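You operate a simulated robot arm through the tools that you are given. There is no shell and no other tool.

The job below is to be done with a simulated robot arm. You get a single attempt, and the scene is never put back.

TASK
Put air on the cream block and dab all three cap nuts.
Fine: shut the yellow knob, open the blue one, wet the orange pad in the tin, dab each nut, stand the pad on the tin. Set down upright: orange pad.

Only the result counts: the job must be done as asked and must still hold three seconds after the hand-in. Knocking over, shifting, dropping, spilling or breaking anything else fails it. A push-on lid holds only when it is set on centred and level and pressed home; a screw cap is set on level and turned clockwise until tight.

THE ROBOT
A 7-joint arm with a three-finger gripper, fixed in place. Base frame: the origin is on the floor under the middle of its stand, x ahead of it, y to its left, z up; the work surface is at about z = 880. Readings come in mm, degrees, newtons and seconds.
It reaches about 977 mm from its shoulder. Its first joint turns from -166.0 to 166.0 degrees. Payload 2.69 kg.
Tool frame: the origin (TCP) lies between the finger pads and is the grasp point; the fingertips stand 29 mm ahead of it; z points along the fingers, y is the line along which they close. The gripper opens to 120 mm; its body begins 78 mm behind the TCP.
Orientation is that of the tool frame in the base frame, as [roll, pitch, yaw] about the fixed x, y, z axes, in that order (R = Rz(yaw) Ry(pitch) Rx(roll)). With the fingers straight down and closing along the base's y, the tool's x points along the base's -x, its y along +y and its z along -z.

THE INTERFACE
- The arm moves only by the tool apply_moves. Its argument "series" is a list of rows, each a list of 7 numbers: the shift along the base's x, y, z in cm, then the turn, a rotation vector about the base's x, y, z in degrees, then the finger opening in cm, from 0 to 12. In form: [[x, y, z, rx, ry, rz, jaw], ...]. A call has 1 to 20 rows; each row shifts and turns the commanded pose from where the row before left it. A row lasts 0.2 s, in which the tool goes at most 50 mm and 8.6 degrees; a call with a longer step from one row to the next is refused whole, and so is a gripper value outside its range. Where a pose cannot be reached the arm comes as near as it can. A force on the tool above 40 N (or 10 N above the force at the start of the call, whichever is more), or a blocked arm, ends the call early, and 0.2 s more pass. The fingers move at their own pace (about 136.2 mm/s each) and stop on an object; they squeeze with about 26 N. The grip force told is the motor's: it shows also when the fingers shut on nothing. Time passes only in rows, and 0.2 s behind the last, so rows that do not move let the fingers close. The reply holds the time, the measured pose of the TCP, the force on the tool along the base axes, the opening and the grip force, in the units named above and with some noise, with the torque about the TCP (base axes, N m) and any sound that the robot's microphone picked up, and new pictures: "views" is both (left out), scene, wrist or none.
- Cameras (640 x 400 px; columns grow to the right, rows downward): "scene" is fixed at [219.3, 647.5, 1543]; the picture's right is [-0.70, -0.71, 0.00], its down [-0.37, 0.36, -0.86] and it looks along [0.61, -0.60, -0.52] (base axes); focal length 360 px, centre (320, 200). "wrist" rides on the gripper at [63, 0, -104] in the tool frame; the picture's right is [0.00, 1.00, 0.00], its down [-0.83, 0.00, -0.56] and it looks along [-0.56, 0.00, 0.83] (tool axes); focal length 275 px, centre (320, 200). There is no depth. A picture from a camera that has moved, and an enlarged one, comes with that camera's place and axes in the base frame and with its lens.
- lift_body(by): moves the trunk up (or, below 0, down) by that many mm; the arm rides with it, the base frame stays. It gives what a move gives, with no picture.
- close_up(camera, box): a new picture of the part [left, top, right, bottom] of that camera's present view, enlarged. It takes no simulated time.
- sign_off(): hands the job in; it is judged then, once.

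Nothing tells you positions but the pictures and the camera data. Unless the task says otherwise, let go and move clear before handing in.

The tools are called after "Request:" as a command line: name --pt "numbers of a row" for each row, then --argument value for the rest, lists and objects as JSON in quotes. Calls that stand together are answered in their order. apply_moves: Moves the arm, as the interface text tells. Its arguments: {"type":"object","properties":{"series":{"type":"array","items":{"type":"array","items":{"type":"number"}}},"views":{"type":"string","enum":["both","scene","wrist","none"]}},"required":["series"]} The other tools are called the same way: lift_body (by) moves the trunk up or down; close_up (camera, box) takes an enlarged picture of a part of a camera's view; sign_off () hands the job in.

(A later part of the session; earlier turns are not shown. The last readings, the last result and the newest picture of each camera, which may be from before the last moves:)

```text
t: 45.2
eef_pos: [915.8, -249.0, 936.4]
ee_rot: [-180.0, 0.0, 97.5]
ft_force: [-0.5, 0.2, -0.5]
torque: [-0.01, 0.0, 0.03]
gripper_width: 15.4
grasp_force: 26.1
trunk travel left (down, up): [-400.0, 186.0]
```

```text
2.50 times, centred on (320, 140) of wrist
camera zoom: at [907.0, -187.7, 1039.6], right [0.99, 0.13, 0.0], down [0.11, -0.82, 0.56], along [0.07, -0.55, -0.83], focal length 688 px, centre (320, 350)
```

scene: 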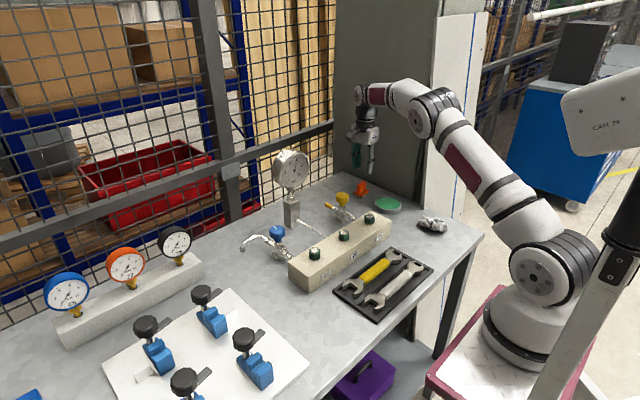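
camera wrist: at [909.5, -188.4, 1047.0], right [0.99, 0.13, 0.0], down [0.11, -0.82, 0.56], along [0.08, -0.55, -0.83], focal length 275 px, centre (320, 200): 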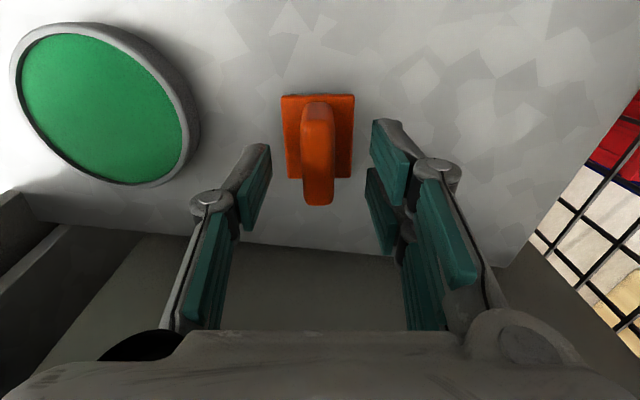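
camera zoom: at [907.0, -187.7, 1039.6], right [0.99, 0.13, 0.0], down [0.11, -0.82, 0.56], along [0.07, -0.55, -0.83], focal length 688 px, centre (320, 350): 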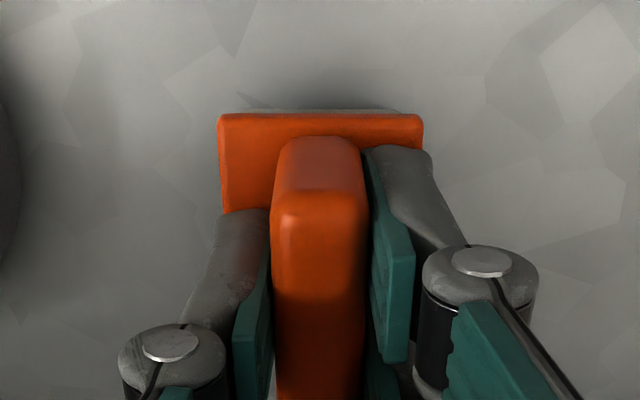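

Now it holds, hanging clear of the table. I'll move gently from here on: up 25 mm, then slowly over the tin.

Request:
apply_moves --pt "0 0 0.3 0 0 0 0" --pt "0 0 0.5 0 0 0 0" --pt "0 0 0.6 0 0 0 0" --pt "0 0 0.5 0 0 0 0" --pt "0 0 0.4 0 0 0 0" --pt "-0.3 0 0.2 0 0 0 0" --pt "-0.6 0 0 0 0 0 0" --pt "-0.9 0 0 0 0 0 0" --pt "-1.1 0 0 0 0 0 0" --pt "-1.2 0 0 0 0 0 0" --pt "-1.2 0 0 0 0 0 0" --pt "-1.2 0 0 0 0 0 0" --pt "-1.2 0 0 0 0 0 0" --pt "-1.1 0 0 0 0 0 0" --pt "-0.9 0 0 0 0 0 0" --pt "-0.7 0 0 0 0 0 0" --pt "-0.5 0 0 0 0 0 0" --pt "-0.3 0 0 0 0 0 0" --pt "0 0 0 0 0 0 0"

Request:
close_up --camera "scene" --box '[345, 155, 415, 215]'

Request:
close_up --camera "wrist" --box '[220, 60, 420, 220]'

```text
t: 49.2
eef_pos: [803.7, -248.3, 961.4]
ee_rot: [180.0, 0.0, 97.5]
ft_force: [-0.3, -0.2, -0.1]
torque: [0.01, -0.01, -0.01]
gripper_width: 15.3
grasp_force: 26.1
trunk travel left (down, up): [-400.0, 186.0]
camera wrist: at [795.4, -187.3, 1065.1], right [0.99, 0.13, 0.0], down [0.11, -0.82, 0.56], along [0.07, -0.55, -0.83], focal length 275 px, centre (320, 200)
```

scene: 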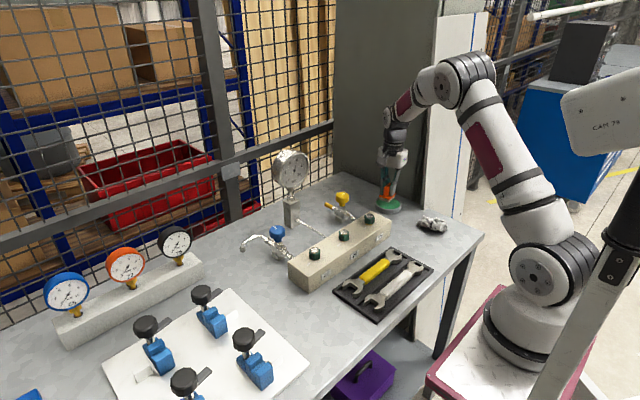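
wrist: 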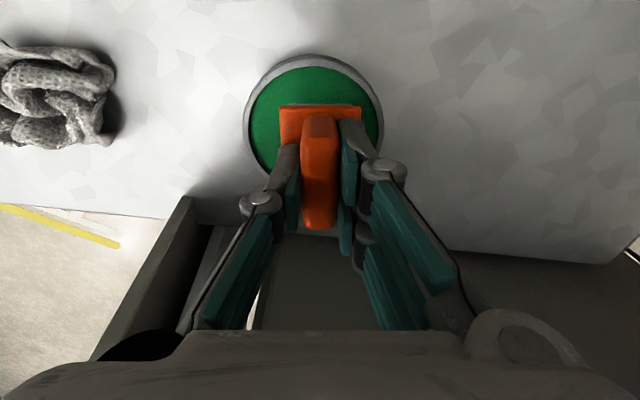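

```text
6.67 times, centred on (380, 185) of scene
camera zoom: at [219.3, 647.5, 1543.0], right [-0.7, -0.71, 0.0], down [-0.37, 0.36, -0.86], along [0.61, -0.6, -0.52], focal length 2397 px, centre (-80, 300)
```

zoom: 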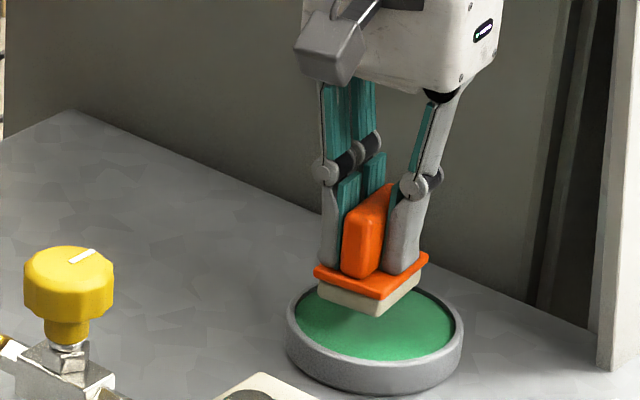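

```text
2.50 times, centred on (320, 140) of wrist
camera zoom: at [795.4, -187.3, 1065.1], right [0.99, 0.13, 0.0], down [0.11, -0.82, 0.56], along [0.07, -0.55, -0.83], focal length 688 px, centre (320, 350)
```

zoom: 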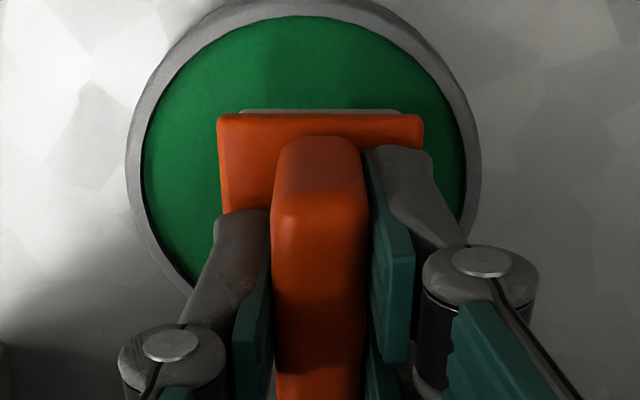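

The pad hangs steady over the tin. I'll centre it (about 4 mm -x, 2.5 mm -y) and lower towards the green surface.

Request:
apply_moves --pt "-0.2 -0.13 0 0 0 0 0" --pt "-0.2 -0.12 0 0 0 0 0" --pt "0 0 -0.3 0 0 0 0" --pt "0 0 -0.5 0 0 0 0" --pt "0 0 -0.5 0 0 0 0" --pt "0 0 -0.3 0 0 0 0" --pt "0 0 0 0 0 0 0"

Request:
close_up --camera "scene" --box '[360, 165, 420, 215]'

Request:
close_up --camera "wrist" --box '[220, 60, 420, 220]'

```text
t: 50.8
eef_pos: [799.2, -251.4, 944.4]
ee_rot: [180.0, 0.0, 97.4]
ft_force: [0.3, 0.2, -0.8]
torque: [0.0, 0.0, 0.01]
gripper_width: 15.4
grasp_force: 25.9
trunk travel left (down, up): [-400.0, 186.0]
camera wrist: at [791.1, -190.2, 1047.7], right [0.99, 0.13, 0.0], down [0.11, -0.82, 0.56], along [0.07, -0.55, -0.83], focal length 275 px, centre (320, 200)
```

scene: 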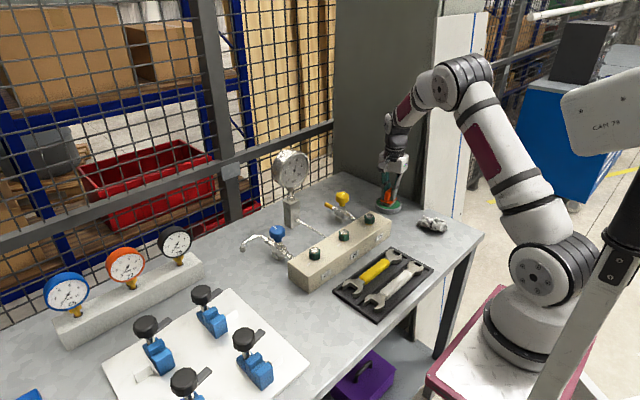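
wrist: 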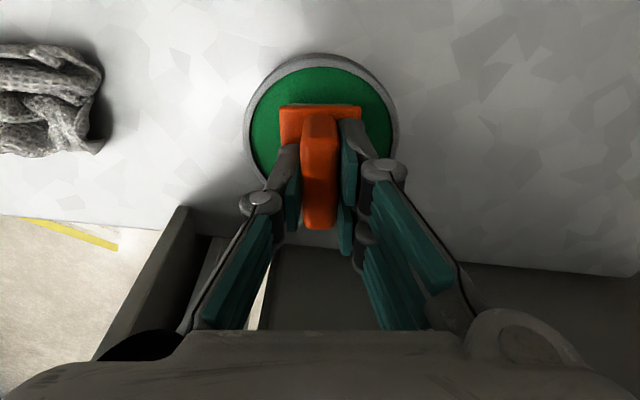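

```text
8.00 times, centred on (390, 190) of scene
camera zoom: at [219.3, 647.5, 1543.0], right [-0.7, -0.71, 0.0], down [-0.37, 0.36, -0.86], along [0.61, -0.6, -0.52], focal length 2876 px, centre (-240, 280)
```

zoom: 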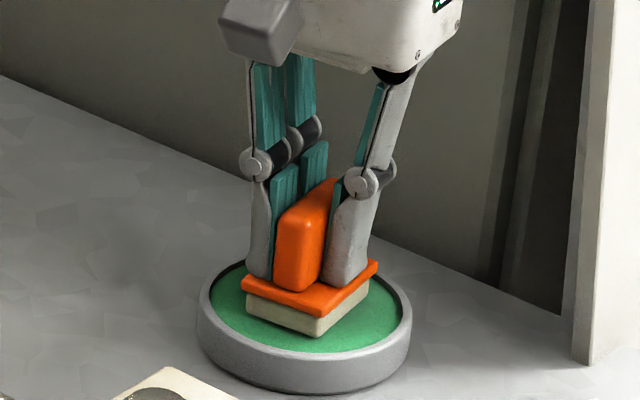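

```text
2.50 times, centred on (320, 140) of wrist
camera zoom: at [791.1, -190.2, 1047.7], right [0.99, 0.13, 0.0], down [0.11, -0.82, 0.56], along [0.07, -0.55, -0.83], focal length 688 px, centre (320, 350)
```

zoom: 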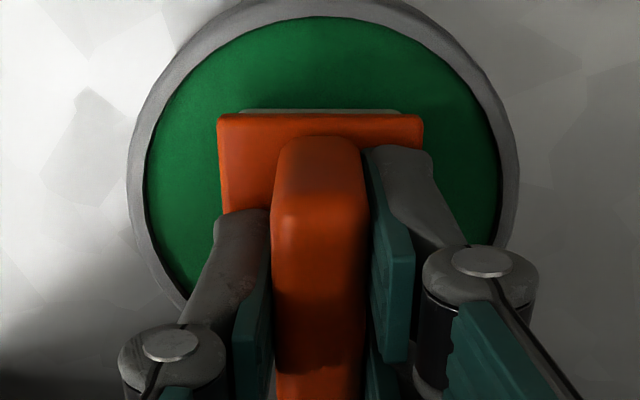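

The pad is centred over the tin. I'll lower in 1 mm steps to find contact.

Request:
apply_moves --pt "0 0 -0.15 0 0 0 0" --pt "0 0 -0.15 0 0 0 0" --pt "0 0 -0.1 0 0 0 0" --pt "0 0 0 0 0 0 0" --views "none"

```text
t: 51.8
eef_pos: [800.0, -252.5, 943.5]
ee_rot: [179.8, 0.1, 97.4]
ft_force: [-5.1, 2.4, 31.8]
torque: [0.26, 0.2, 0.01]
gripper_width: 15.4
grasp_force: 25.6
trunk travel left (down, up): [-400.0, 186.0]
```

Contact with 32 N: the green is a firm wet surface. I'll ease slightly, hold a moment, then check the felt.

Request:
apply_moves --pt "0 0 0.1 0 0 0 0" --pt "0 0 0 0 0 0 0" --pt "0 0 0 0 0 0 0" --pt "0 0 0 0 0 0 0" --views "none"

Request:
close_up --camera "scene" --box '[360, 165, 420, 215]'

```text
t: 52.8
eef_pos: [800.2, -250.5, 942.1]
ee_rot: [179.9, 0.1, 97.6]
ft_force: [2.4, -4.8, 25.2]
torque: [-0.16, -0.13, -0.03]
gripper_width: 15.3
grasp_force: 26.3
trunk travel left (down, up): [-400.0, 186.0]
```

```text
8.00 times, centred on (390, 190) of scene
camera zoom: at [219.3, 647.5, 1543.0], right [-0.7, -0.71, 0.0], down [-0.37, 0.36, -0.86], along [0.61, -0.6, -0.52], focal length 2876 px, centre (-240, 280)
```

zoom: 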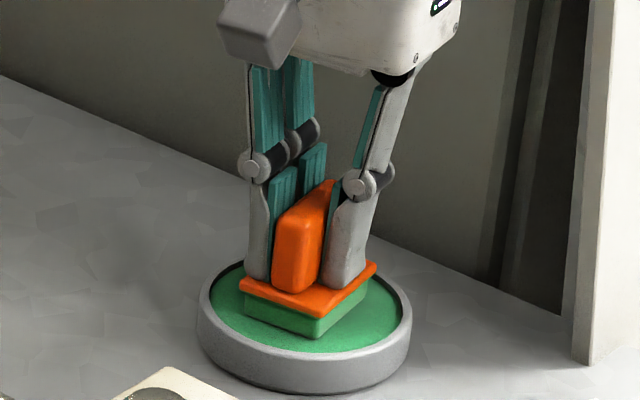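

The felt is now green, so it is wet. I'll lift gently, then carry it over the block and look back at the nuts with the wrist camera.

Request:
apply_moves --pt "0 0 0.1 0 0 0 0" --pt "0 0 0.1 0 0 0 0" --pt "0 0 0.2 0 0 0 0" --pt "0 0 0.4 0 0 0 0" --pt "0 0 0.6 0 0 0 0" --pt "0 0 0.8 0 0 0 0" --pt "0 0 1.0 0 0 0 0" --pt "0 0 1.0 0 0 0 0" --pt "0 0 1.0 0 0 0 0" --pt "0 0 1.0 0 0 0 0" --pt "0 0 1.0 0 0 0 0" --pt "0 0 0.9 0 0 0 0" --pt "0 0 0.8 0 0 0 0" --pt "0 0 0.6 0 0 0 0" --pt "0 0 0.4 0 0 0 0" --pt "0 0 0.2 0 0 0 0" --pt "0 0 0 0 0 0 0"

Request:
close_up --camera "scene" --box '[350, 120, 430, 220]'

```text
t: 56.4
eef_pos: [801.1, -254.1, 1042.7]
ee_rot: [-180.0, 0.0, 97.5]
ft_force: [0.6, -0.2, -0.6]
torque: [0.01, -0.01, -0.02]
gripper_width: 15.2
grasp_force: 26.3
trunk travel left (down, up): [-400.0, 186.0]
camera wrist: at [792.0, -191.4, 1146.1], right [0.99, 0.13, 0.0], down [0.11, -0.82, 0.56], along [0.07, -0.55, -0.83], focal length 275 px, centre (320, 200)
```

scene: 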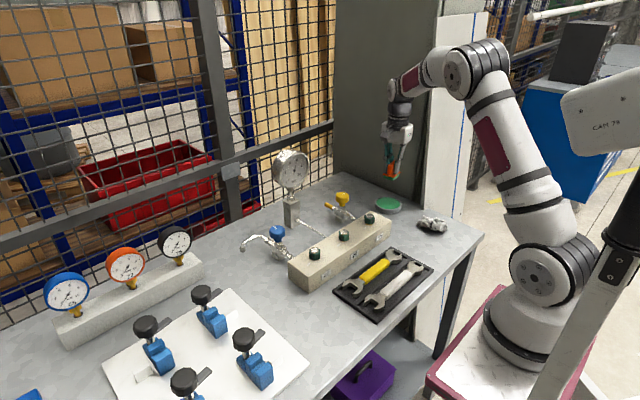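
wrist: 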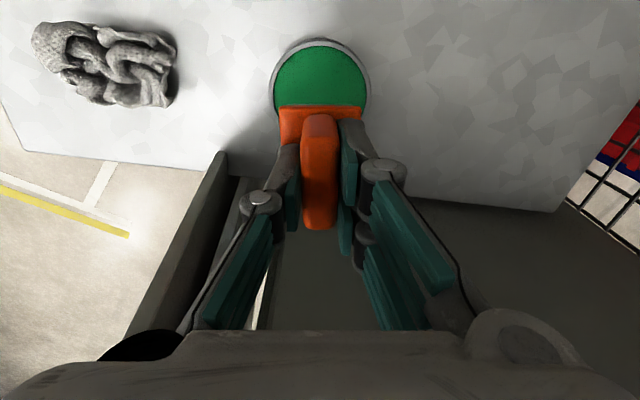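

```text
4.00 times, centred on (390, 170) of scene
camera zoom: at [219.3, 647.5, 1543.0], right [-0.7, -0.71, 0.0], down [-0.37, 0.36, -0.86], along [0.61, -0.6, -0.52], focal length 1438 px, centre (40, 320)
```

zoom: 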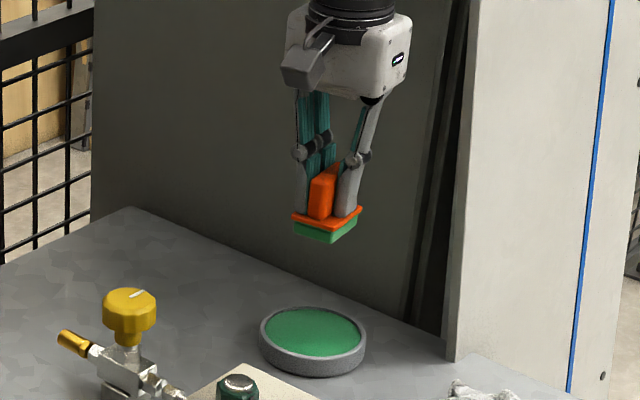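

The pad holds. I'll bring it near nut 92 from the -y side, stopping about 40 mm short so the wrist camera can see the nut.

Request:
apply_moves --pt "-0.2 0.4 0 0 0 0 0" --pt "-0.4 0.8 0 0 0 0 0" --pt "-0.5 1.2 0 0 0 0 0" --pt "-0.6 1.4 0 0 0 0 0" --pt "-0.6 1.4 0 0 0 0 0" --pt "-0.6 1.4 0 0 0 0 0" --pt "-0.6 1.4 0 0 0 0 0" --pt "-0.6 1.4 0 0 0 0 0" --pt "-0.6 1.4 0 0 0 0 0" --pt "-0.6 1.4 0 0 0 0 0" --pt "-0.5 1.2 0 0 0 0 0" --pt "-0.4 0.9 0 0 0 0 0" --pt "-0.2 0.6 0 0 0 0 0" --pt "-0.1 0.4 0 0 0 0 0" --pt "0 0 0 0 0 0 0"

Request:
close_up --camera "wrist" --box '[220, 20, 420, 145]'

Request:
close_up --camera "scene" --box '[300, 130, 430, 260]'

```text
t: 59.6
eef_pos: [735.0, -98.0, 1043.2]
ee_rot: [179.9, 0.0, 97.5]
ft_force: [0.2, -0.4, -0.1]
torque: [0.0, -0.01, -0.03]
gripper_width: 15.3
grasp_force: 25.9
trunk travel left (down, up): [-400.0, 186.0]
camera wrist: at [726.9, -36.5, 1146.4], right [0.99, 0.13, 0.0], down [0.11, -0.82, 0.56], along [0.07, -0.55, -0.83], focal length 275 px, centre (320, 200)
```

scene: 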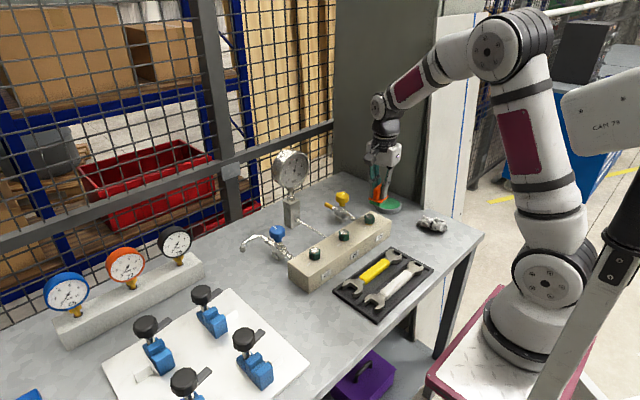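
wrist: 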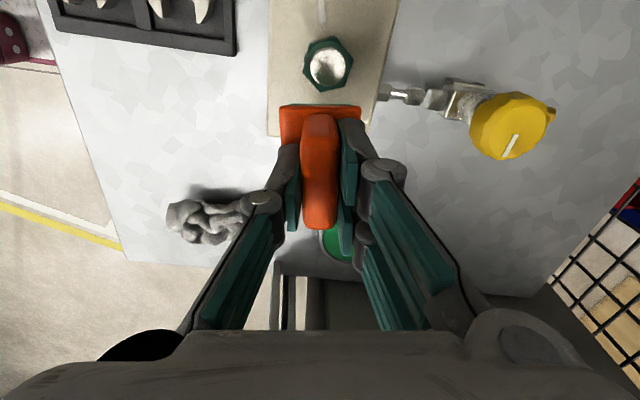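

```text
3.20 times, centred on (320, 82) of wrist
camera zoom: at [726.9, -36.5, 1146.4], right [0.99, 0.13, 0.0], down [0.11, -0.82, 0.56], along [0.07, -0.55, -0.83], focal length 881 px, centre (320, 576)
```

zoom: 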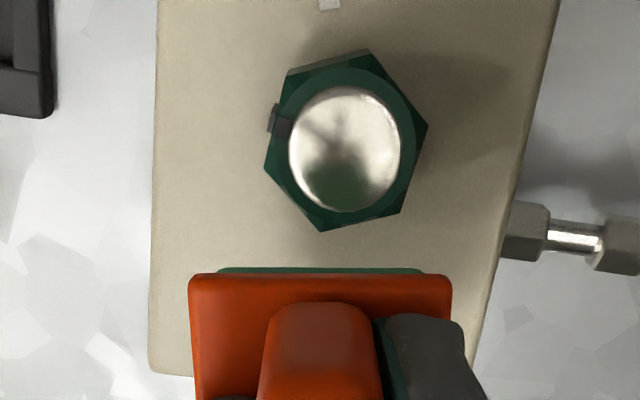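

```text
3.08 times, centred on (365, 195) of scene
camera zoom: at [219.3, 647.5, 1543.0], right [-0.7, -0.71, 0.0], down [-0.37, 0.36, -0.86], along [0.61, -0.6, -0.52], focal length 1106 px, centre (182, 215)
```

zoom: 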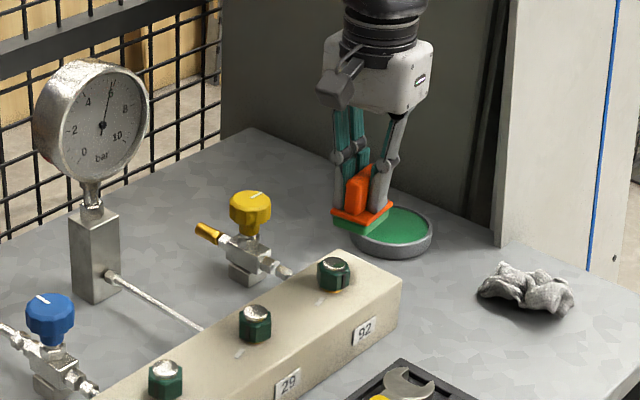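

Nut 92 is centred near (735.5,-61). I'll bring the pad over it and lower to just above.

Request:
apply_moves --pt "0 0.4 0 0 0 0 0" --pt "0 0.8 0 0 0 0 0" --pt "0 1.0 0 0 0 0 0" --pt "0 0.8 0 0 0 0 0" --pt "0 0.5 0 0 0 0 0" --pt "0 0.25 0 0 0 0 0" --pt "0 0 -0.3 0 0 0 0" --pt "0 0 -0.5 0 0 0 0" --pt "0 0 -0.6 0 0 0 0" --pt "0 0 -0.5 0 0 0 0" --pt "0 0 -0.3 0 0 0 0" --pt "0 0 0 0 0 0 0"

Request:
close_up --camera "scene" --box '[330, 150, 410, 250]'

```text
t: 62.2
eef_pos: [735.0, -61.0, 1022.1]
ee_rot: [-180.0, 0.0, 97.5]
ft_force: [0.6, -0.2, -1.0]
torque: [0.0, -0.02, -0.01]
gripper_width: 15.2
grasp_force: 26.4
trunk travel left (down, up): [-400.0, 186.0]
camera wrist: at [725.9, 0.2, 1124.5], right [0.99, 0.13, 0.0], down [0.11, -0.82, 0.56], along [0.07, -0.55, -0.83], focal length 275 px, centre (320, 200)
```

scene: 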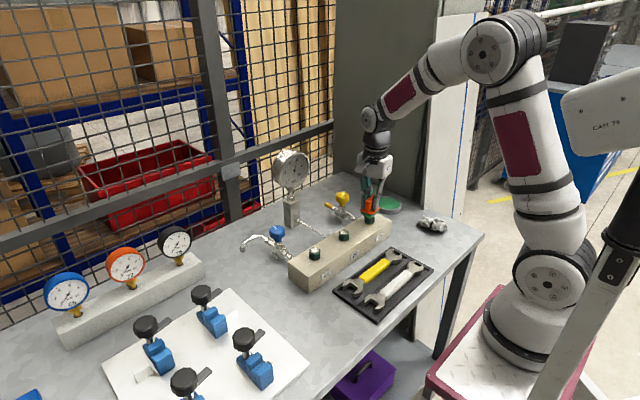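
wrist: 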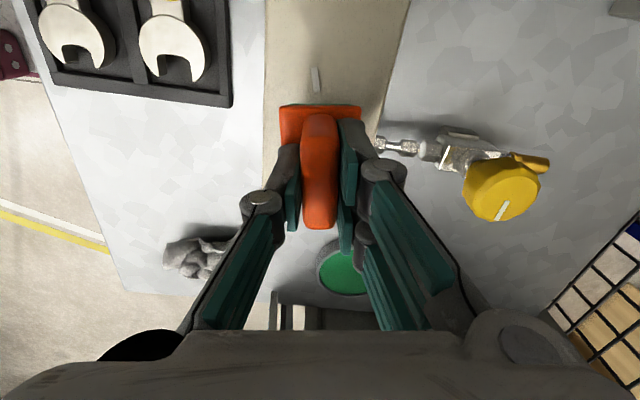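

```text
4.00 times, centred on (370, 200) of scene
camera zoom: at [219.3, 647.5, 1543.0], right [-0.7, -0.71, 0.0], down [-0.37, 0.36, -0.86], along [0.61, -0.6, -0.52], focal length 1438 px, centre (120, 200)
```

zoom: 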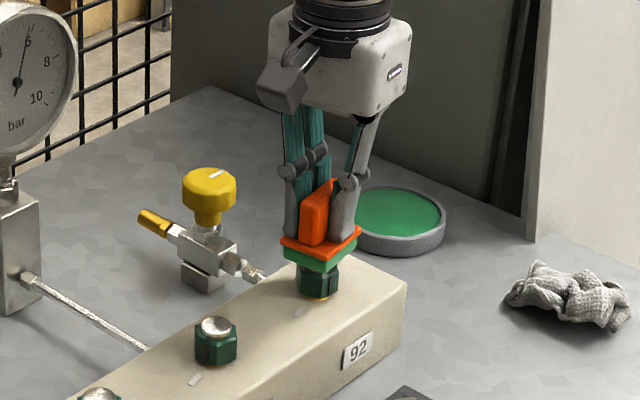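

The pad is over nut 92, a few millimetres above it. I'll lower in small steps until it touches.

Request:
apply_moves --pt "0 0 -0.2 0 0 0 0" --pt "0 0 -0.2 0 0 0 0" --pt "0 0 -0.1 0 0 0 0" --pt "0 0 0 0 0 0 0" --views "none"

```text
t: 63.2
eef_pos: [735.2, -62.4, 1015.8]
ee_rot: [179.9, -0.1, 97.4]
ft_force: [0.1, 0.0, -0.3]
torque: [-0.01, 0.02, 0.0]
gripper_width: 15.6
grasp_force: 26.4
trunk travel left (down, up): [-400.0, 186.0]
```

Request:
apply_moves --pt "0 0 -0.1 0 0 0 0" --pt "0 0 -0.1 0 0 0 0" --pt "0 0 -0.1 0 0 0 0" --pt "0 0 0 0 0 0 0" --views "none"

```text
t: 64.2
eef_pos: [735.4, -62.6, 1012.8]
ee_rot: [-179.9, 0.0, 97.5]
ft_force: [0.5, 0.1, -0.8]
torque: [0.0, 0.0, 0.03]
gripper_width: 15.4
grasp_force: 26.1
trunk travel left (down, up): [-400.0, 186.0]
```

Request:
apply_moves --pt "0 0 -0.1 0 0 0 0" --pt "0 0 -0.1 0 0 0 0" --pt "0 0 0 0 0 0 0" --views "none"

Request:
close_up --camera "scene" --box '[350, 190, 390, 230]'

```text
t: 65.0
eef_pos: [734.8, -61.8, 1011.8]
ee_rot: [179.9, 0.1, 97.4]
ft_force: [-3.8, -3.8, 19.8]
torque: [-0.17, 0.16, 0.02]
gripper_width: 15.1
grasp_force: 25.7
trunk travel left (down, up): [-400.0, 186.0]
```

```text
10.00 times, centred on (370, 210) of scene
camera zoom: at [219.3, 647.5, 1543.0], right [-0.7, -0.71, 0.0], down [-0.37, 0.36, -0.86], along [0.61, -0.6, -0.52], focal length 3595 px, centre (-180, 100)
```

zoom: 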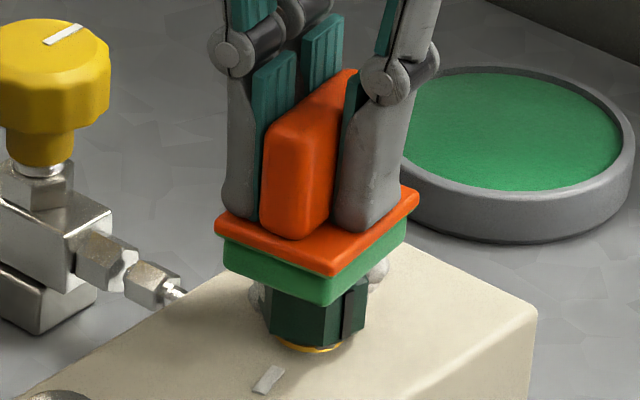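

Contact at about 20 N, and foam is already forming around nut 92. I'll hold briefly, then lift and look for nut 29.

Request:
apply_moves --pt "0 0 0 0 0 0 0" --pt "0 0 0.1 0 0 0 0" --pt "0 0 0.1 0 0 0 0" --pt "0 0 0.2 0 0 0 0" --pt "0 0 0.4 0 0 0 0" --pt "0 0 0.6 0 0 0 0" --pt "0 0 0.7 0 0 0 0" --pt "0 0 0.6 0 0 0 0" --pt "0 0 0.3 0 0 0 0" --pt "0 0.3 0.2 0 0 0 0" --pt "0 0.7 0 0 0 0 0" --pt "0 1.0 0 0 0 0 0" --pt "0 1.2 0 0 0 0 0" --pt "0 1.2 0 0 0 0 0" --pt "0 1.0 0 0 0 0 0" --pt "0 0.7 0 0 0 0 0" --pt "0 0.5 0 0 0 0 0" --pt "0 0.3 0 0 0 0 0" --pt "0 0 0 0 0 0 0"

Request:
close_up --camera "wrist" --box '[220, 20, 420, 145]'

Request:
close_up --camera "scene" --box '[300, 150, 420, 270]'

```text
t: 69.0
eef_pos: [734.3, 7.8, 1042.3]
ee_rot: [179.9, 0.0, 97.6]
ft_force: [0.5, -0.4, 0.1]
torque: [-0.02, 0.0, 0.0]
gripper_width: 15.2
grasp_force: 25.8
trunk travel left (down, up): [-400.0, 186.0]
camera wrist: at [726.6, 69.8, 1145.6], right [0.99, 0.14, 0.0], down [0.11, -0.82, 0.56], along [0.07, -0.55, -0.83], focal length 275 px, centre (320, 200)
```

scene: 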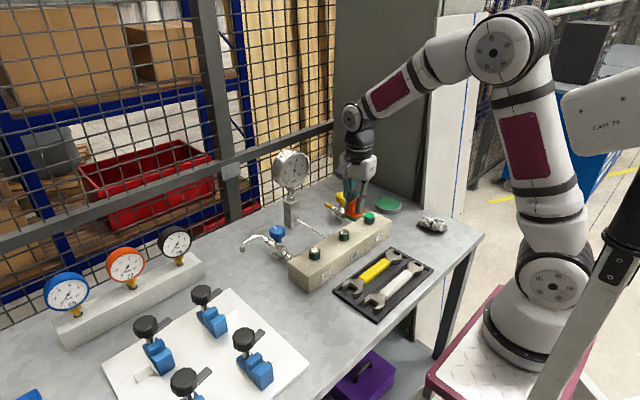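
wrist: 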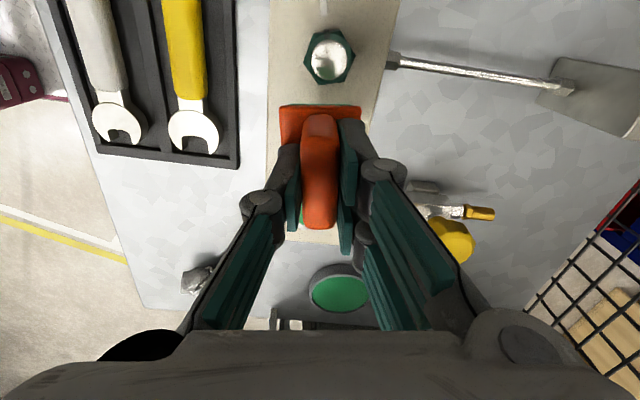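

```text
3.20 times, centred on (320, 82) of wrist
camera zoom: at [726.6, 69.8, 1145.6], right [0.99, 0.14, 0.0], down [0.11, -0.82, 0.56], along [0.07, -0.55, -0.83], focal length 881 px, centre (320, 576)
```

zoom: 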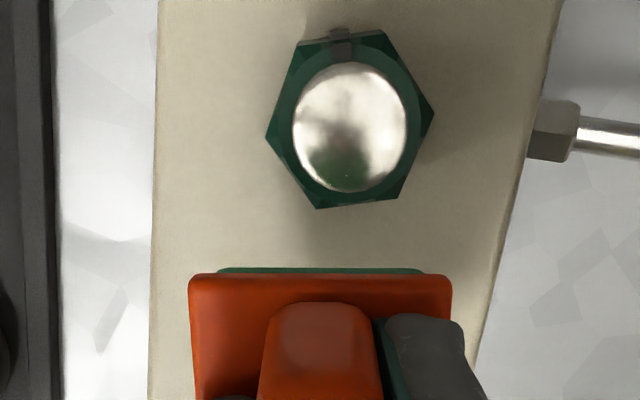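

```text
3.33 times, centred on (360, 210) of scene
camera zoom: at [219.3, 647.5, 1543.0], right [-0.7, -0.71, 0.0], down [-0.37, 0.36, -0.86], along [0.61, -0.6, -0.52], focal length 1198 px, centre (187, 167)
```

zoom: 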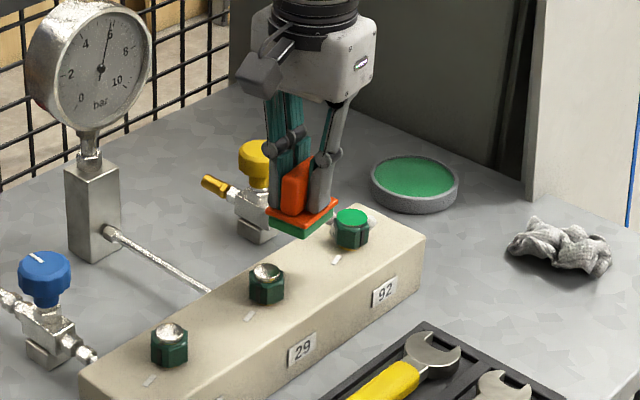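

Nut 92 now has a green coating. Nut 29 is 41 mm further in +y, so I'll move over it and lower.

Request:
apply_moves --pt "0 0.4 0 0 0 0 0" --pt "0 0.8 0 0 0 0 0" --pt "0 1.0 0 0 0 0 0" --pt "0 0.9 0 0 0 0 0" --pt "0 0.6 0 0 0 0 0" --pt "0 0.43 0 0 0 0 0" --pt "0 0 -0.3 0 0 0 0" --pt "0 0 -0.5 0 0 0 0" --pt "0 0 -0.6 0 0 0 0" --pt "0 0 -0.6 0 0 0 0" --pt "0 0 -0.5 0 0 0 0" --pt "0 0 -0.3 0 0 0 0" --pt "0 0 -0.1 0 0 0 0" --pt "0 0 -0.1 0 0 0 0" --pt "0 0 0 0 0 0 0" --views "none"

Request:
close_up --camera "scene" --box '[315, 190, 385, 245]'

```text
t: 72.2
eef_pos: [735.0, 49.6, 1012.7]
ee_rot: [180.0, 0.0, 97.4]
ft_force: [-0.9, 1.1, -0.2]
torque: [-0.01, -0.01, 0.01]
gripper_width: 15.5
grasp_force: 26.2
trunk travel left (down, up): [-400.0, 186.0]
```

```text
7.27 times, centred on (350, 218) of scene
camera zoom: at [219.3, 647.5, 1543.0], right [-0.7, -0.71, 0.0], down [-0.37, 0.36, -0.86], along [0.61, -0.6, -0.52], focal length 2614 px, centre (102, 73)
```

zoom: 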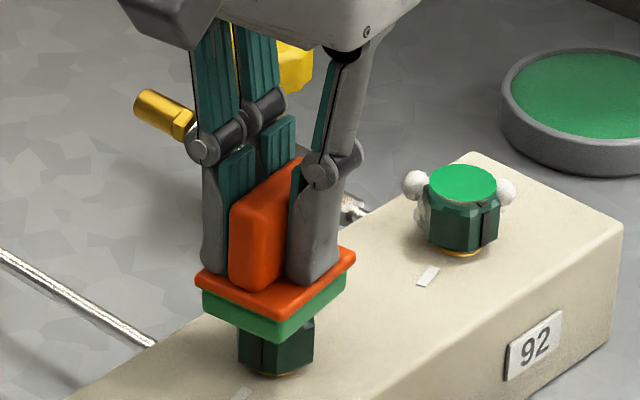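

Request:
apply_moves --pt "0 0 -0.1 0 0 0 0" --pt "0 0 -0.1 0 0 0 0" --pt "0 0 0 0 0 0 0" --views "none"

```text
t: 73.0
eef_pos: [737.3, 48.1, 1013.2]
ee_rot: [179.8, -0.1, 97.6]
ft_force: [-3.7, 3.8, 29.3]
torque: [0.28, 0.16, -0.02]
gripper_width: 15.4
grasp_force: 25.8
trunk travel left (down, up): [-400.0, 186.0]
```

Contact at 29 N on nut 29. I'll hold briefly, then lift and move towards nut 27.

Request:
apply_moves --pt "0 0 0.05 0 0 0 0" --pt "0 0 0.1 0 0 0 0" --pt "0 0 0.1 0 0 0 0" --pt "0 0 0.2 0 0 0 0" --pt "0 0 0.4 0 0 0 0" --pt "0 0 0.6 0 0 0 0" --pt "0 0 0.7 0 0 0 0" --pt "0 0 0.6 0 0 0 0" --pt "0 0 0.3 0 0 0 0" --pt "0 0.3 0.15 0 0 0 0" --pt "0 0.7 0 0 0 0 0" --pt "0 1.0 0 0 0 0 0" --pt "0 1.2 0 0 0 0 0" --pt "0 1.2 0 0 0 0 0" --pt "0 1.0 0 0 0 0 0" --pt "0 0.7 0 0 0 0 0" --pt "0 0.5 0 0 0 0 0" --pt "0 0.3 0 0 0 0 0" --pt "0 0 0 0 0 0 0"

Request:
close_up --camera "wrist" --box '[220, 20, 420, 145]'

Request:
close_up --camera "scene" --box '[280, 150, 400, 270]'

```text
t: 77.0
eef_pos: [735.0, 118.0, 1043.2]
ee_rot: [-180.0, -0.1, 97.5]
ft_force: [-0.6, -0.3, 0.1]
torque: [0.03, -0.02, 0.0]
gripper_width: 15.4
grasp_force: 25.4
trunk travel left (down, up): [-400.0, 186.0]
camera wrist: at [726.4, 179.4, 1146.8], right [0.99, 0.14, 0.0], down [0.11, -0.82, 0.56], along [0.07, -0.55, -0.83], focal length 275 px, centre (320, 200)
```

scene: 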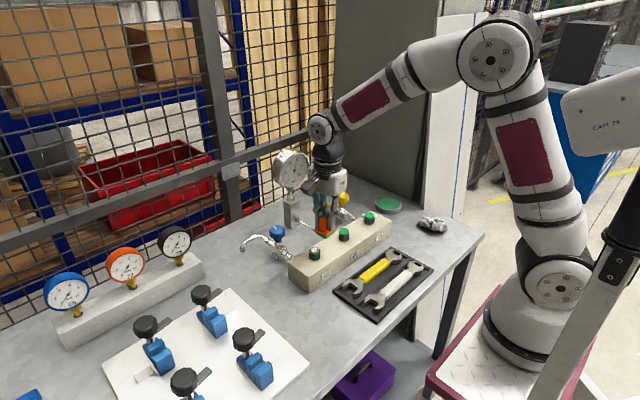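
wrist: 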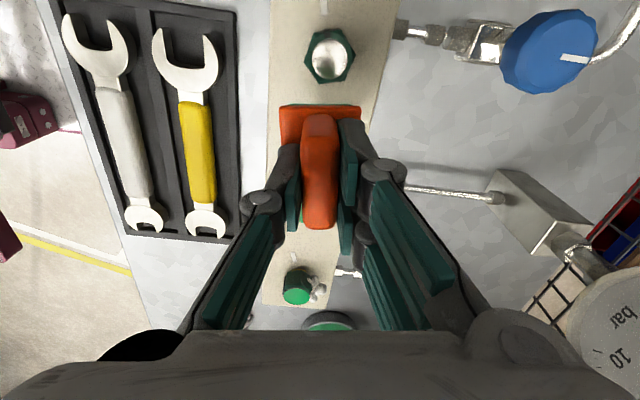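

```text
3.20 times, centred on (320, 82) of wrist
camera zoom: at [726.4, 179.4, 1146.8], right [0.99, 0.14, 0.0], down [0.11, -0.82, 0.56], along [0.07, -0.55, -0.83], focal length 881 px, centre (320, 576)
```

zoom: 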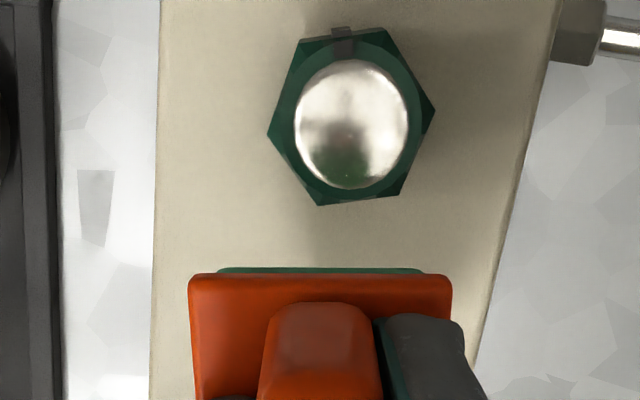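

```text
3.33 times, centred on (340, 210) of scene
camera zoom: at [219.3, 647.5, 1543.0], right [-0.7, -0.71, 0.0], down [-0.37, 0.36, -0.86], along [0.61, -0.6, -0.52], focal length 1198 px, centre (253, 167)
```

zoom: 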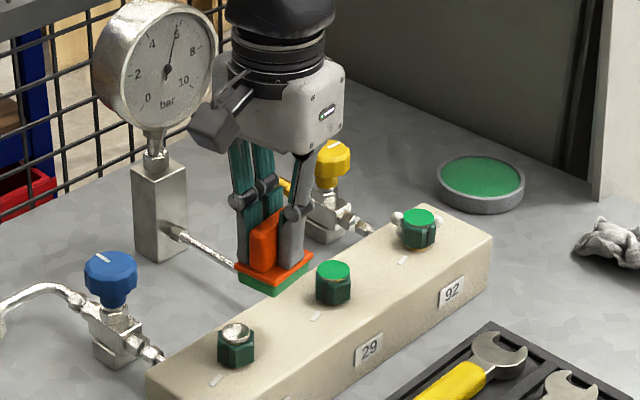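

Nut 29 is coated too. Nut 27 is about 42 mm further, so I'll do the same there.

Request:
apply_moves --pt "0 0.4 0 0 0 0 0" --pt "0 0.8 0 0 0 0 0" --pt "0 1.0 0 0 0 0 0" --pt "0 0.9 0 0 0 0 0" --pt "0 0.65 0 0 0 0 0" --pt "0 0.43 0 0 0 0 0" --pt "0 0 -0.3 0 0 0 0" --pt "0 0 -0.5 0 0 0 0" --pt "0 0 -0.6 0 0 0 0" --pt "0 0 -0.6 0 0 0 0" --pt "0 0 -0.5 0 0 0 0" --pt "0 0 -0.3 0 0 0 0" --pt "0 0 -0.1 0 0 0 0" --pt "0 0 -0.1 0 0 0 0" --pt "0 0 0 0 0 0 0" --views "none"

Request:
close_up --camera "scene" --box '[285, 200, 365, 260]'

```text
t: 80.2
eef_pos: [736.6, 160.5, 1012.1]
ee_rot: [180.0, 0.0, 97.5]
ft_force: [0.1, 0.0, 0.4]
torque: [-0.01, 0.02, -0.02]
gripper_width: 15.2
grasp_force: 26.4
trunk travel left (down, up): [-400.0, 186.0]
```

```text
6.67 times, centred on (325, 230) of scene
camera zoom: at [219.3, 647.5, 1543.0], right [-0.7, -0.71, 0.0], down [-0.37, 0.36, -0.86], along [0.61, -0.6, -0.52], focal length 2397 px, centre (287, 0)
```

zoom: 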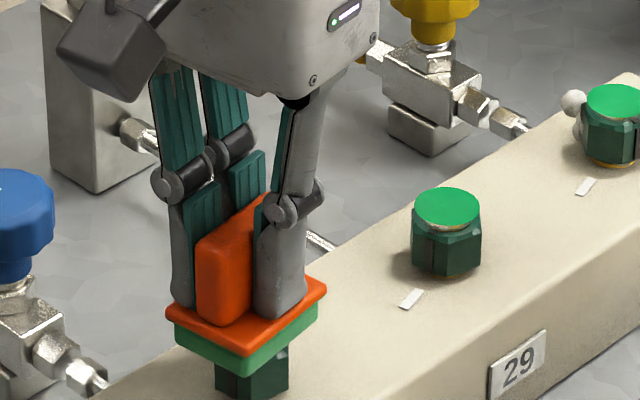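

Request:
apply_moves --pt "0 0 -0.1 0 0 0 0" --pt "0 0 -0.1 0 0 0 0" --pt "0 0 0 0 0 0 0" --views "none"

```text
t: 81.0
eef_pos: [734.7, 159.8, 1012.8]
ee_rot: [179.7, -0.1, 97.5]
ft_force: [-1.2, 2.0, 29.3]
torque: [0.09, 0.1, 0.06]
gripper_width: 15.3
grasp_force: 26.4
trunk travel left (down, up): [-400.0, 186.0]
```

Contact at 29 N on nut 27. I'll hold briefly, lift, and start back towards the tin.

Request:
apply_moves --pt "0 0 0.05 0 0 0 0" --pt "0 0 0.1 0 0 0 0" --pt "0 0 0.1 0 0 0 0" --pt "0 0 0.2 0 0 0 0" --pt "0 0 0.4 0 0 0 0" --pt "0 0 0.6 0 0 0 0" --pt "0 0 0.7 0 0 0 0" --pt "0 0 0.6 0 0 0 0" --pt "0 0 0.3 0 0 0 0" --pt "0 -0.3 0.15 0 0 0 0" --pt "0 -0.7 0 0 0 0 0" --pt "0 -1.0 0 0 0 0 0" --pt "0 -1.3 0 0 0 0 0" --pt "0 -1.5 0 0 0 0 0" --pt "0 -1.6 0 0 0 0 0" --pt "0 -1.6 0 0 0 0 0" --pt "0 -1.6 0 0 0 0 0" --pt "0 -1.6 0 0 0 0 0" --pt "0 -1.3 0 0 0 0 0" --pt "0 -0.8 0 0 0 0 0"

Request:
close_up --camera "scene" --box '[280, 130, 420, 270]'

```text
t: 85.2
eef_pos: [735.5, 27.1, 1044.1]
ee_rot: [-180.0, 0.1, 97.6]
ft_force: [0.2, -1.0, -0.5]
torque: [0.01, 0.01, -0.01]
gripper_width: 15.5
grasp_force: 25.8
trunk travel left (down, up): [-400.0, 186.0]
camera wrist: at [727.4, 88.5, 1147.4], right [0.99, 0.13, 0.0], down [0.11, -0.82, 0.56], along [0.07, -0.55, -0.83], focal length 275 px, centre (320, 200)
```

scene: 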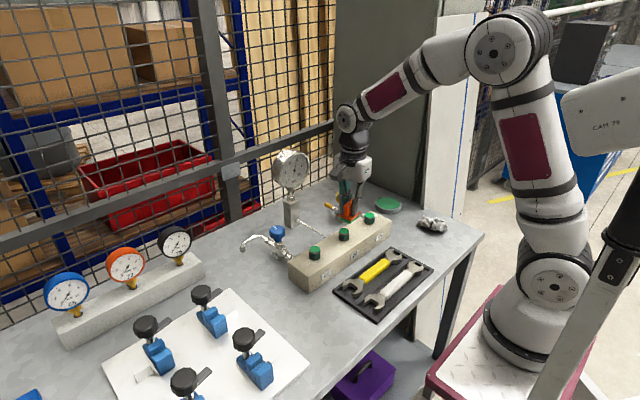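
wrist: 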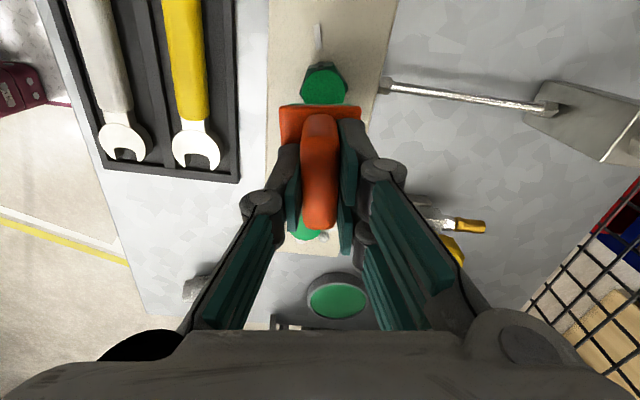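

```text
2.86 times, centred on (350, 200) of scene
camera zoom: at [219.3, 647.5, 1543.0], right [-0.7, -0.71, 0.0], down [-0.37, 0.36, -0.86], along [0.61, -0.6, -0.52], focal length 1027 px, centre (234, 200)
```

zoom: 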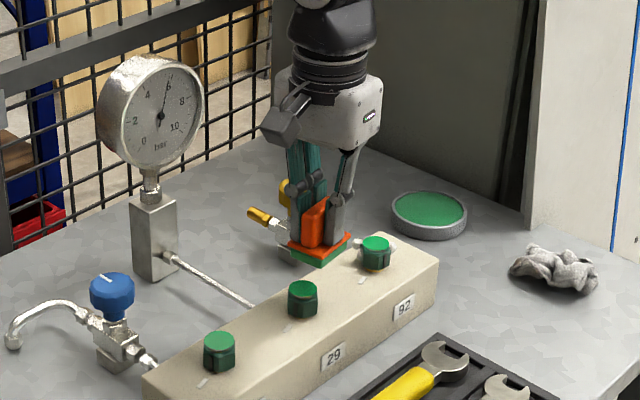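

All three nuts are coated and the gauge still reads about 6 bar. I'll carry the pad gently back to the tin.

Request:
apply_moves --pt "0.1 -0.4 0 0 0 0 0" --pt "0.2 -0.8 0 0 0 0 0" --pt "0.3 -1.2 0 0 0 0 0" --pt "0.35 -1.5 0 0 0 0 0" --pt "0.4 -1.8 0 0 0 0 0" --pt "0.4 -1.8 0 0 0 0 0" --pt "0.4 -1.8 0 0 0 0 0" --pt "0.4 -1.8 0 0 0 0 0" --pt "0.4 -1.8 0 0 0 0 0" --pt "0.4 -1.8 0 0 0 0 0" --pt "0.4 -1.8 0 0 0 0 0" --pt "0.4 -1.8 0 0 0 0 0" --pt "0.4 -1.8 0 0 0 0 0" --pt "0.4 -1.8 0 0 0 0 0" --pt "0.4 -1.8 0 0 0 0 0" --pt "0.4 -1.5 0 0 0 0 0" --pt "0.35 -1.2 0 0 0 0 0" --pt "0.25 -0.8 0 0 0 0 0" --pt "0.1 -0.46 0 0 0 0 0" --pt "0.05 -0.2 0 0 0 0 0" --views "wrist"

```text
t: 89.4
eef_pos: [800.5, -250.0, 1042.9]
ee_rot: [179.9, 0.1, 97.5]
ft_force: [0.1, -0.2, -0.2]
torque: [0.0, 0.03, -0.01]
gripper_width: 15.2
grasp_force: 26.2
trunk travel left (down, up): [-400.0, 186.0]
camera wrist: at [791.8, -189.1, 1146.0], right [0.99, 0.13, 0.0], down [0.11, -0.82, 0.56], along [0.07, -0.55, -0.83], focal length 275 px, centre (320, 200)
```

wrist: 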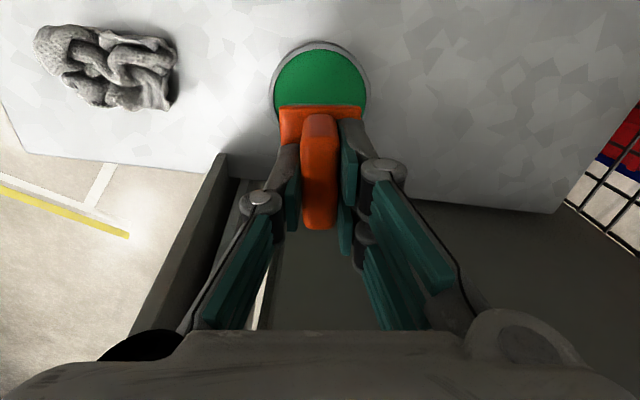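

The pad is centred above the tin again. I'll lower it gently to just above the surface.

Request:
apply_moves --pt "0 0 -0.3 0 0 0 0" --pt "0 0 -0.6 0 0 0 0" --pt "0 0 -0.9 0 0 0 0" --pt "0 0 -1.0 0 0 0 0" --pt "0 0 -1.0 0 0 0 0" --pt "0 0 -1.0 0 0 0 0" --pt "0 0 -1.0 0 0 0 0" --pt "0 0 -1.0 0 0 0 0" --pt "0 0 -1.0 0 0 0 0" --pt "0 0 -0.9 0 0 0 0" --pt "0 0 -0.6 0 0 0 0" --pt "0 0 -0.3 0 0 0 0" --pt "0 0 0 0 0 0 0"

Request:
close_up --camera "scene" --box '[360, 165, 420, 215]'

Request:
close_up --camera "wrist" --box '[220, 60, 420, 220]'

```text
t: 92.2
eef_pos: [801.3, -250.5, 947.4]
ee_rot: [-180.0, 0.0, 97.5]
ft_force: [-0.3, -0.1, -0.3]
torque: [-0.01, 0.01, -0.01]
gripper_width: 15.6
grasp_force: 25.8
trunk travel left (down, up): [-400.0, 186.0]
camera wrist: at [792.6, -190.1, 1050.9], right [0.99, 0.13, 0.0], down [0.11, -0.82, 0.56], along [0.07, -0.55, -0.83], focal length 275 px, centre (320, 200)
```

scene: 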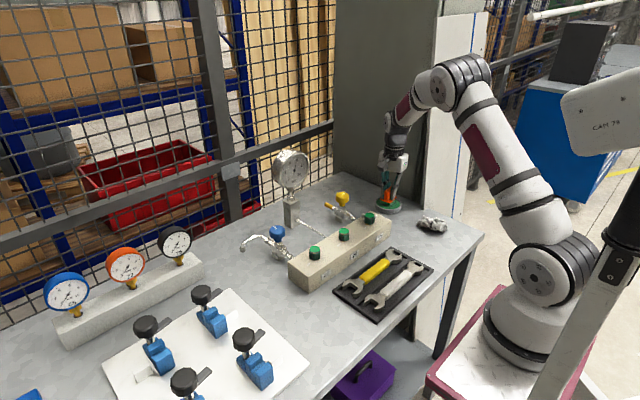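
wrist: 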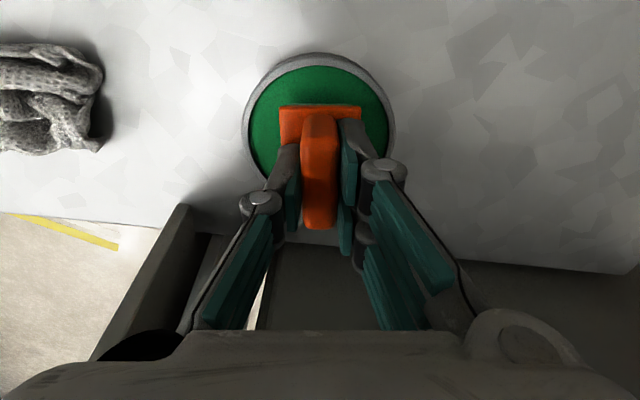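

```text
8.00 times, centred on (390, 190) of scene
camera zoom: at [219.3, 647.5, 1543.0], right [-0.7, -0.71, 0.0], down [-0.37, 0.36, -0.86], along [0.61, -0.6, -0.52], focal length 2876 px, centre (-240, 280)
```

zoom: 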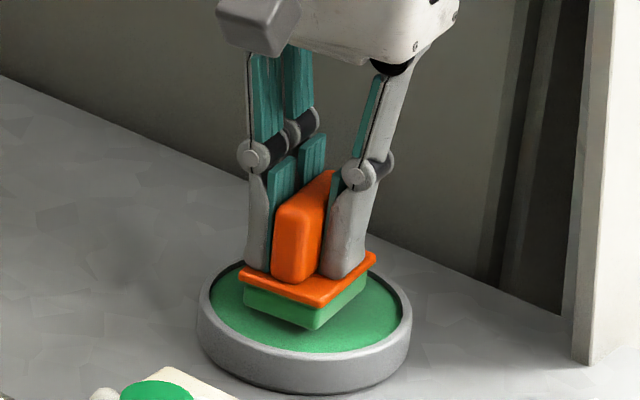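

```text
2.50 times, centred on (320, 140) of wrist
camera zoom: at [792.6, -190.1, 1050.9], right [0.99, 0.13, 0.0], down [0.11, -0.82, 0.56], along [0.07, -0.55, -0.83], focal length 688 px, centre (320, 350)
```

zoom: 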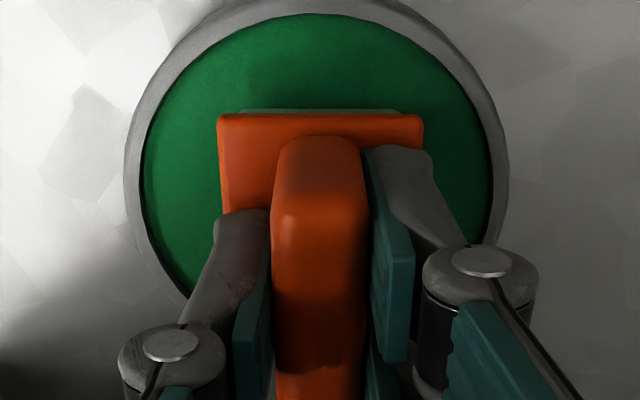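

Request:
apply_moves --pt "0 0 -0.15 0 0 0 0" --pt "0 0 -0.1 0 0 0 0" --pt "0 0 0 0 0 0 0" --views "none"

```text
t: 93.0
eef_pos: [801.0, -251.2, 943.7]
ee_rot: [180.0, 0.0, 97.5]
ft_force: [0.3, -0.2, -0.4]
torque: [-0.01, 0.01, 0.01]
gripper_width: 15.4
grasp_force: 26.1
trunk travel left (down, up): [-400.0, 186.0]
```

Request:
apply_moves --pt "0 0 -0.1 0 0 0 0" --pt "0 0 0 0 0 0 0" --views "none"

```text
t: 93.6
eef_pos: [800.2, -251.9, 943.7]
ee_rot: [-180.0, 0.0, 97.5]
ft_force: [-0.5, -0.3, -0.2]
torque: [-0.05, -0.02, -0.02]
gripper_width: 15.2
grasp_force: 25.8
trunk travel left (down, up): [-400.0, 186.0]
```

Request:
apply_moves --pt "0 0 -0.1 0 0 0 0" --pt "0 0 0 0 0 0 0" --views "none"

```text
t: 94.2
eef_pos: [800.4, -251.8, 943.0]
ee_rot: [179.9, 0.0, 97.5]
ft_force: [-0.2, 1.8, 6.0]
torque: [0.05, 0.04, -0.02]
gripper_width: 15.3
grasp_force: 26.0
trunk travel left (down, up): [-400.0, 186.0]
```

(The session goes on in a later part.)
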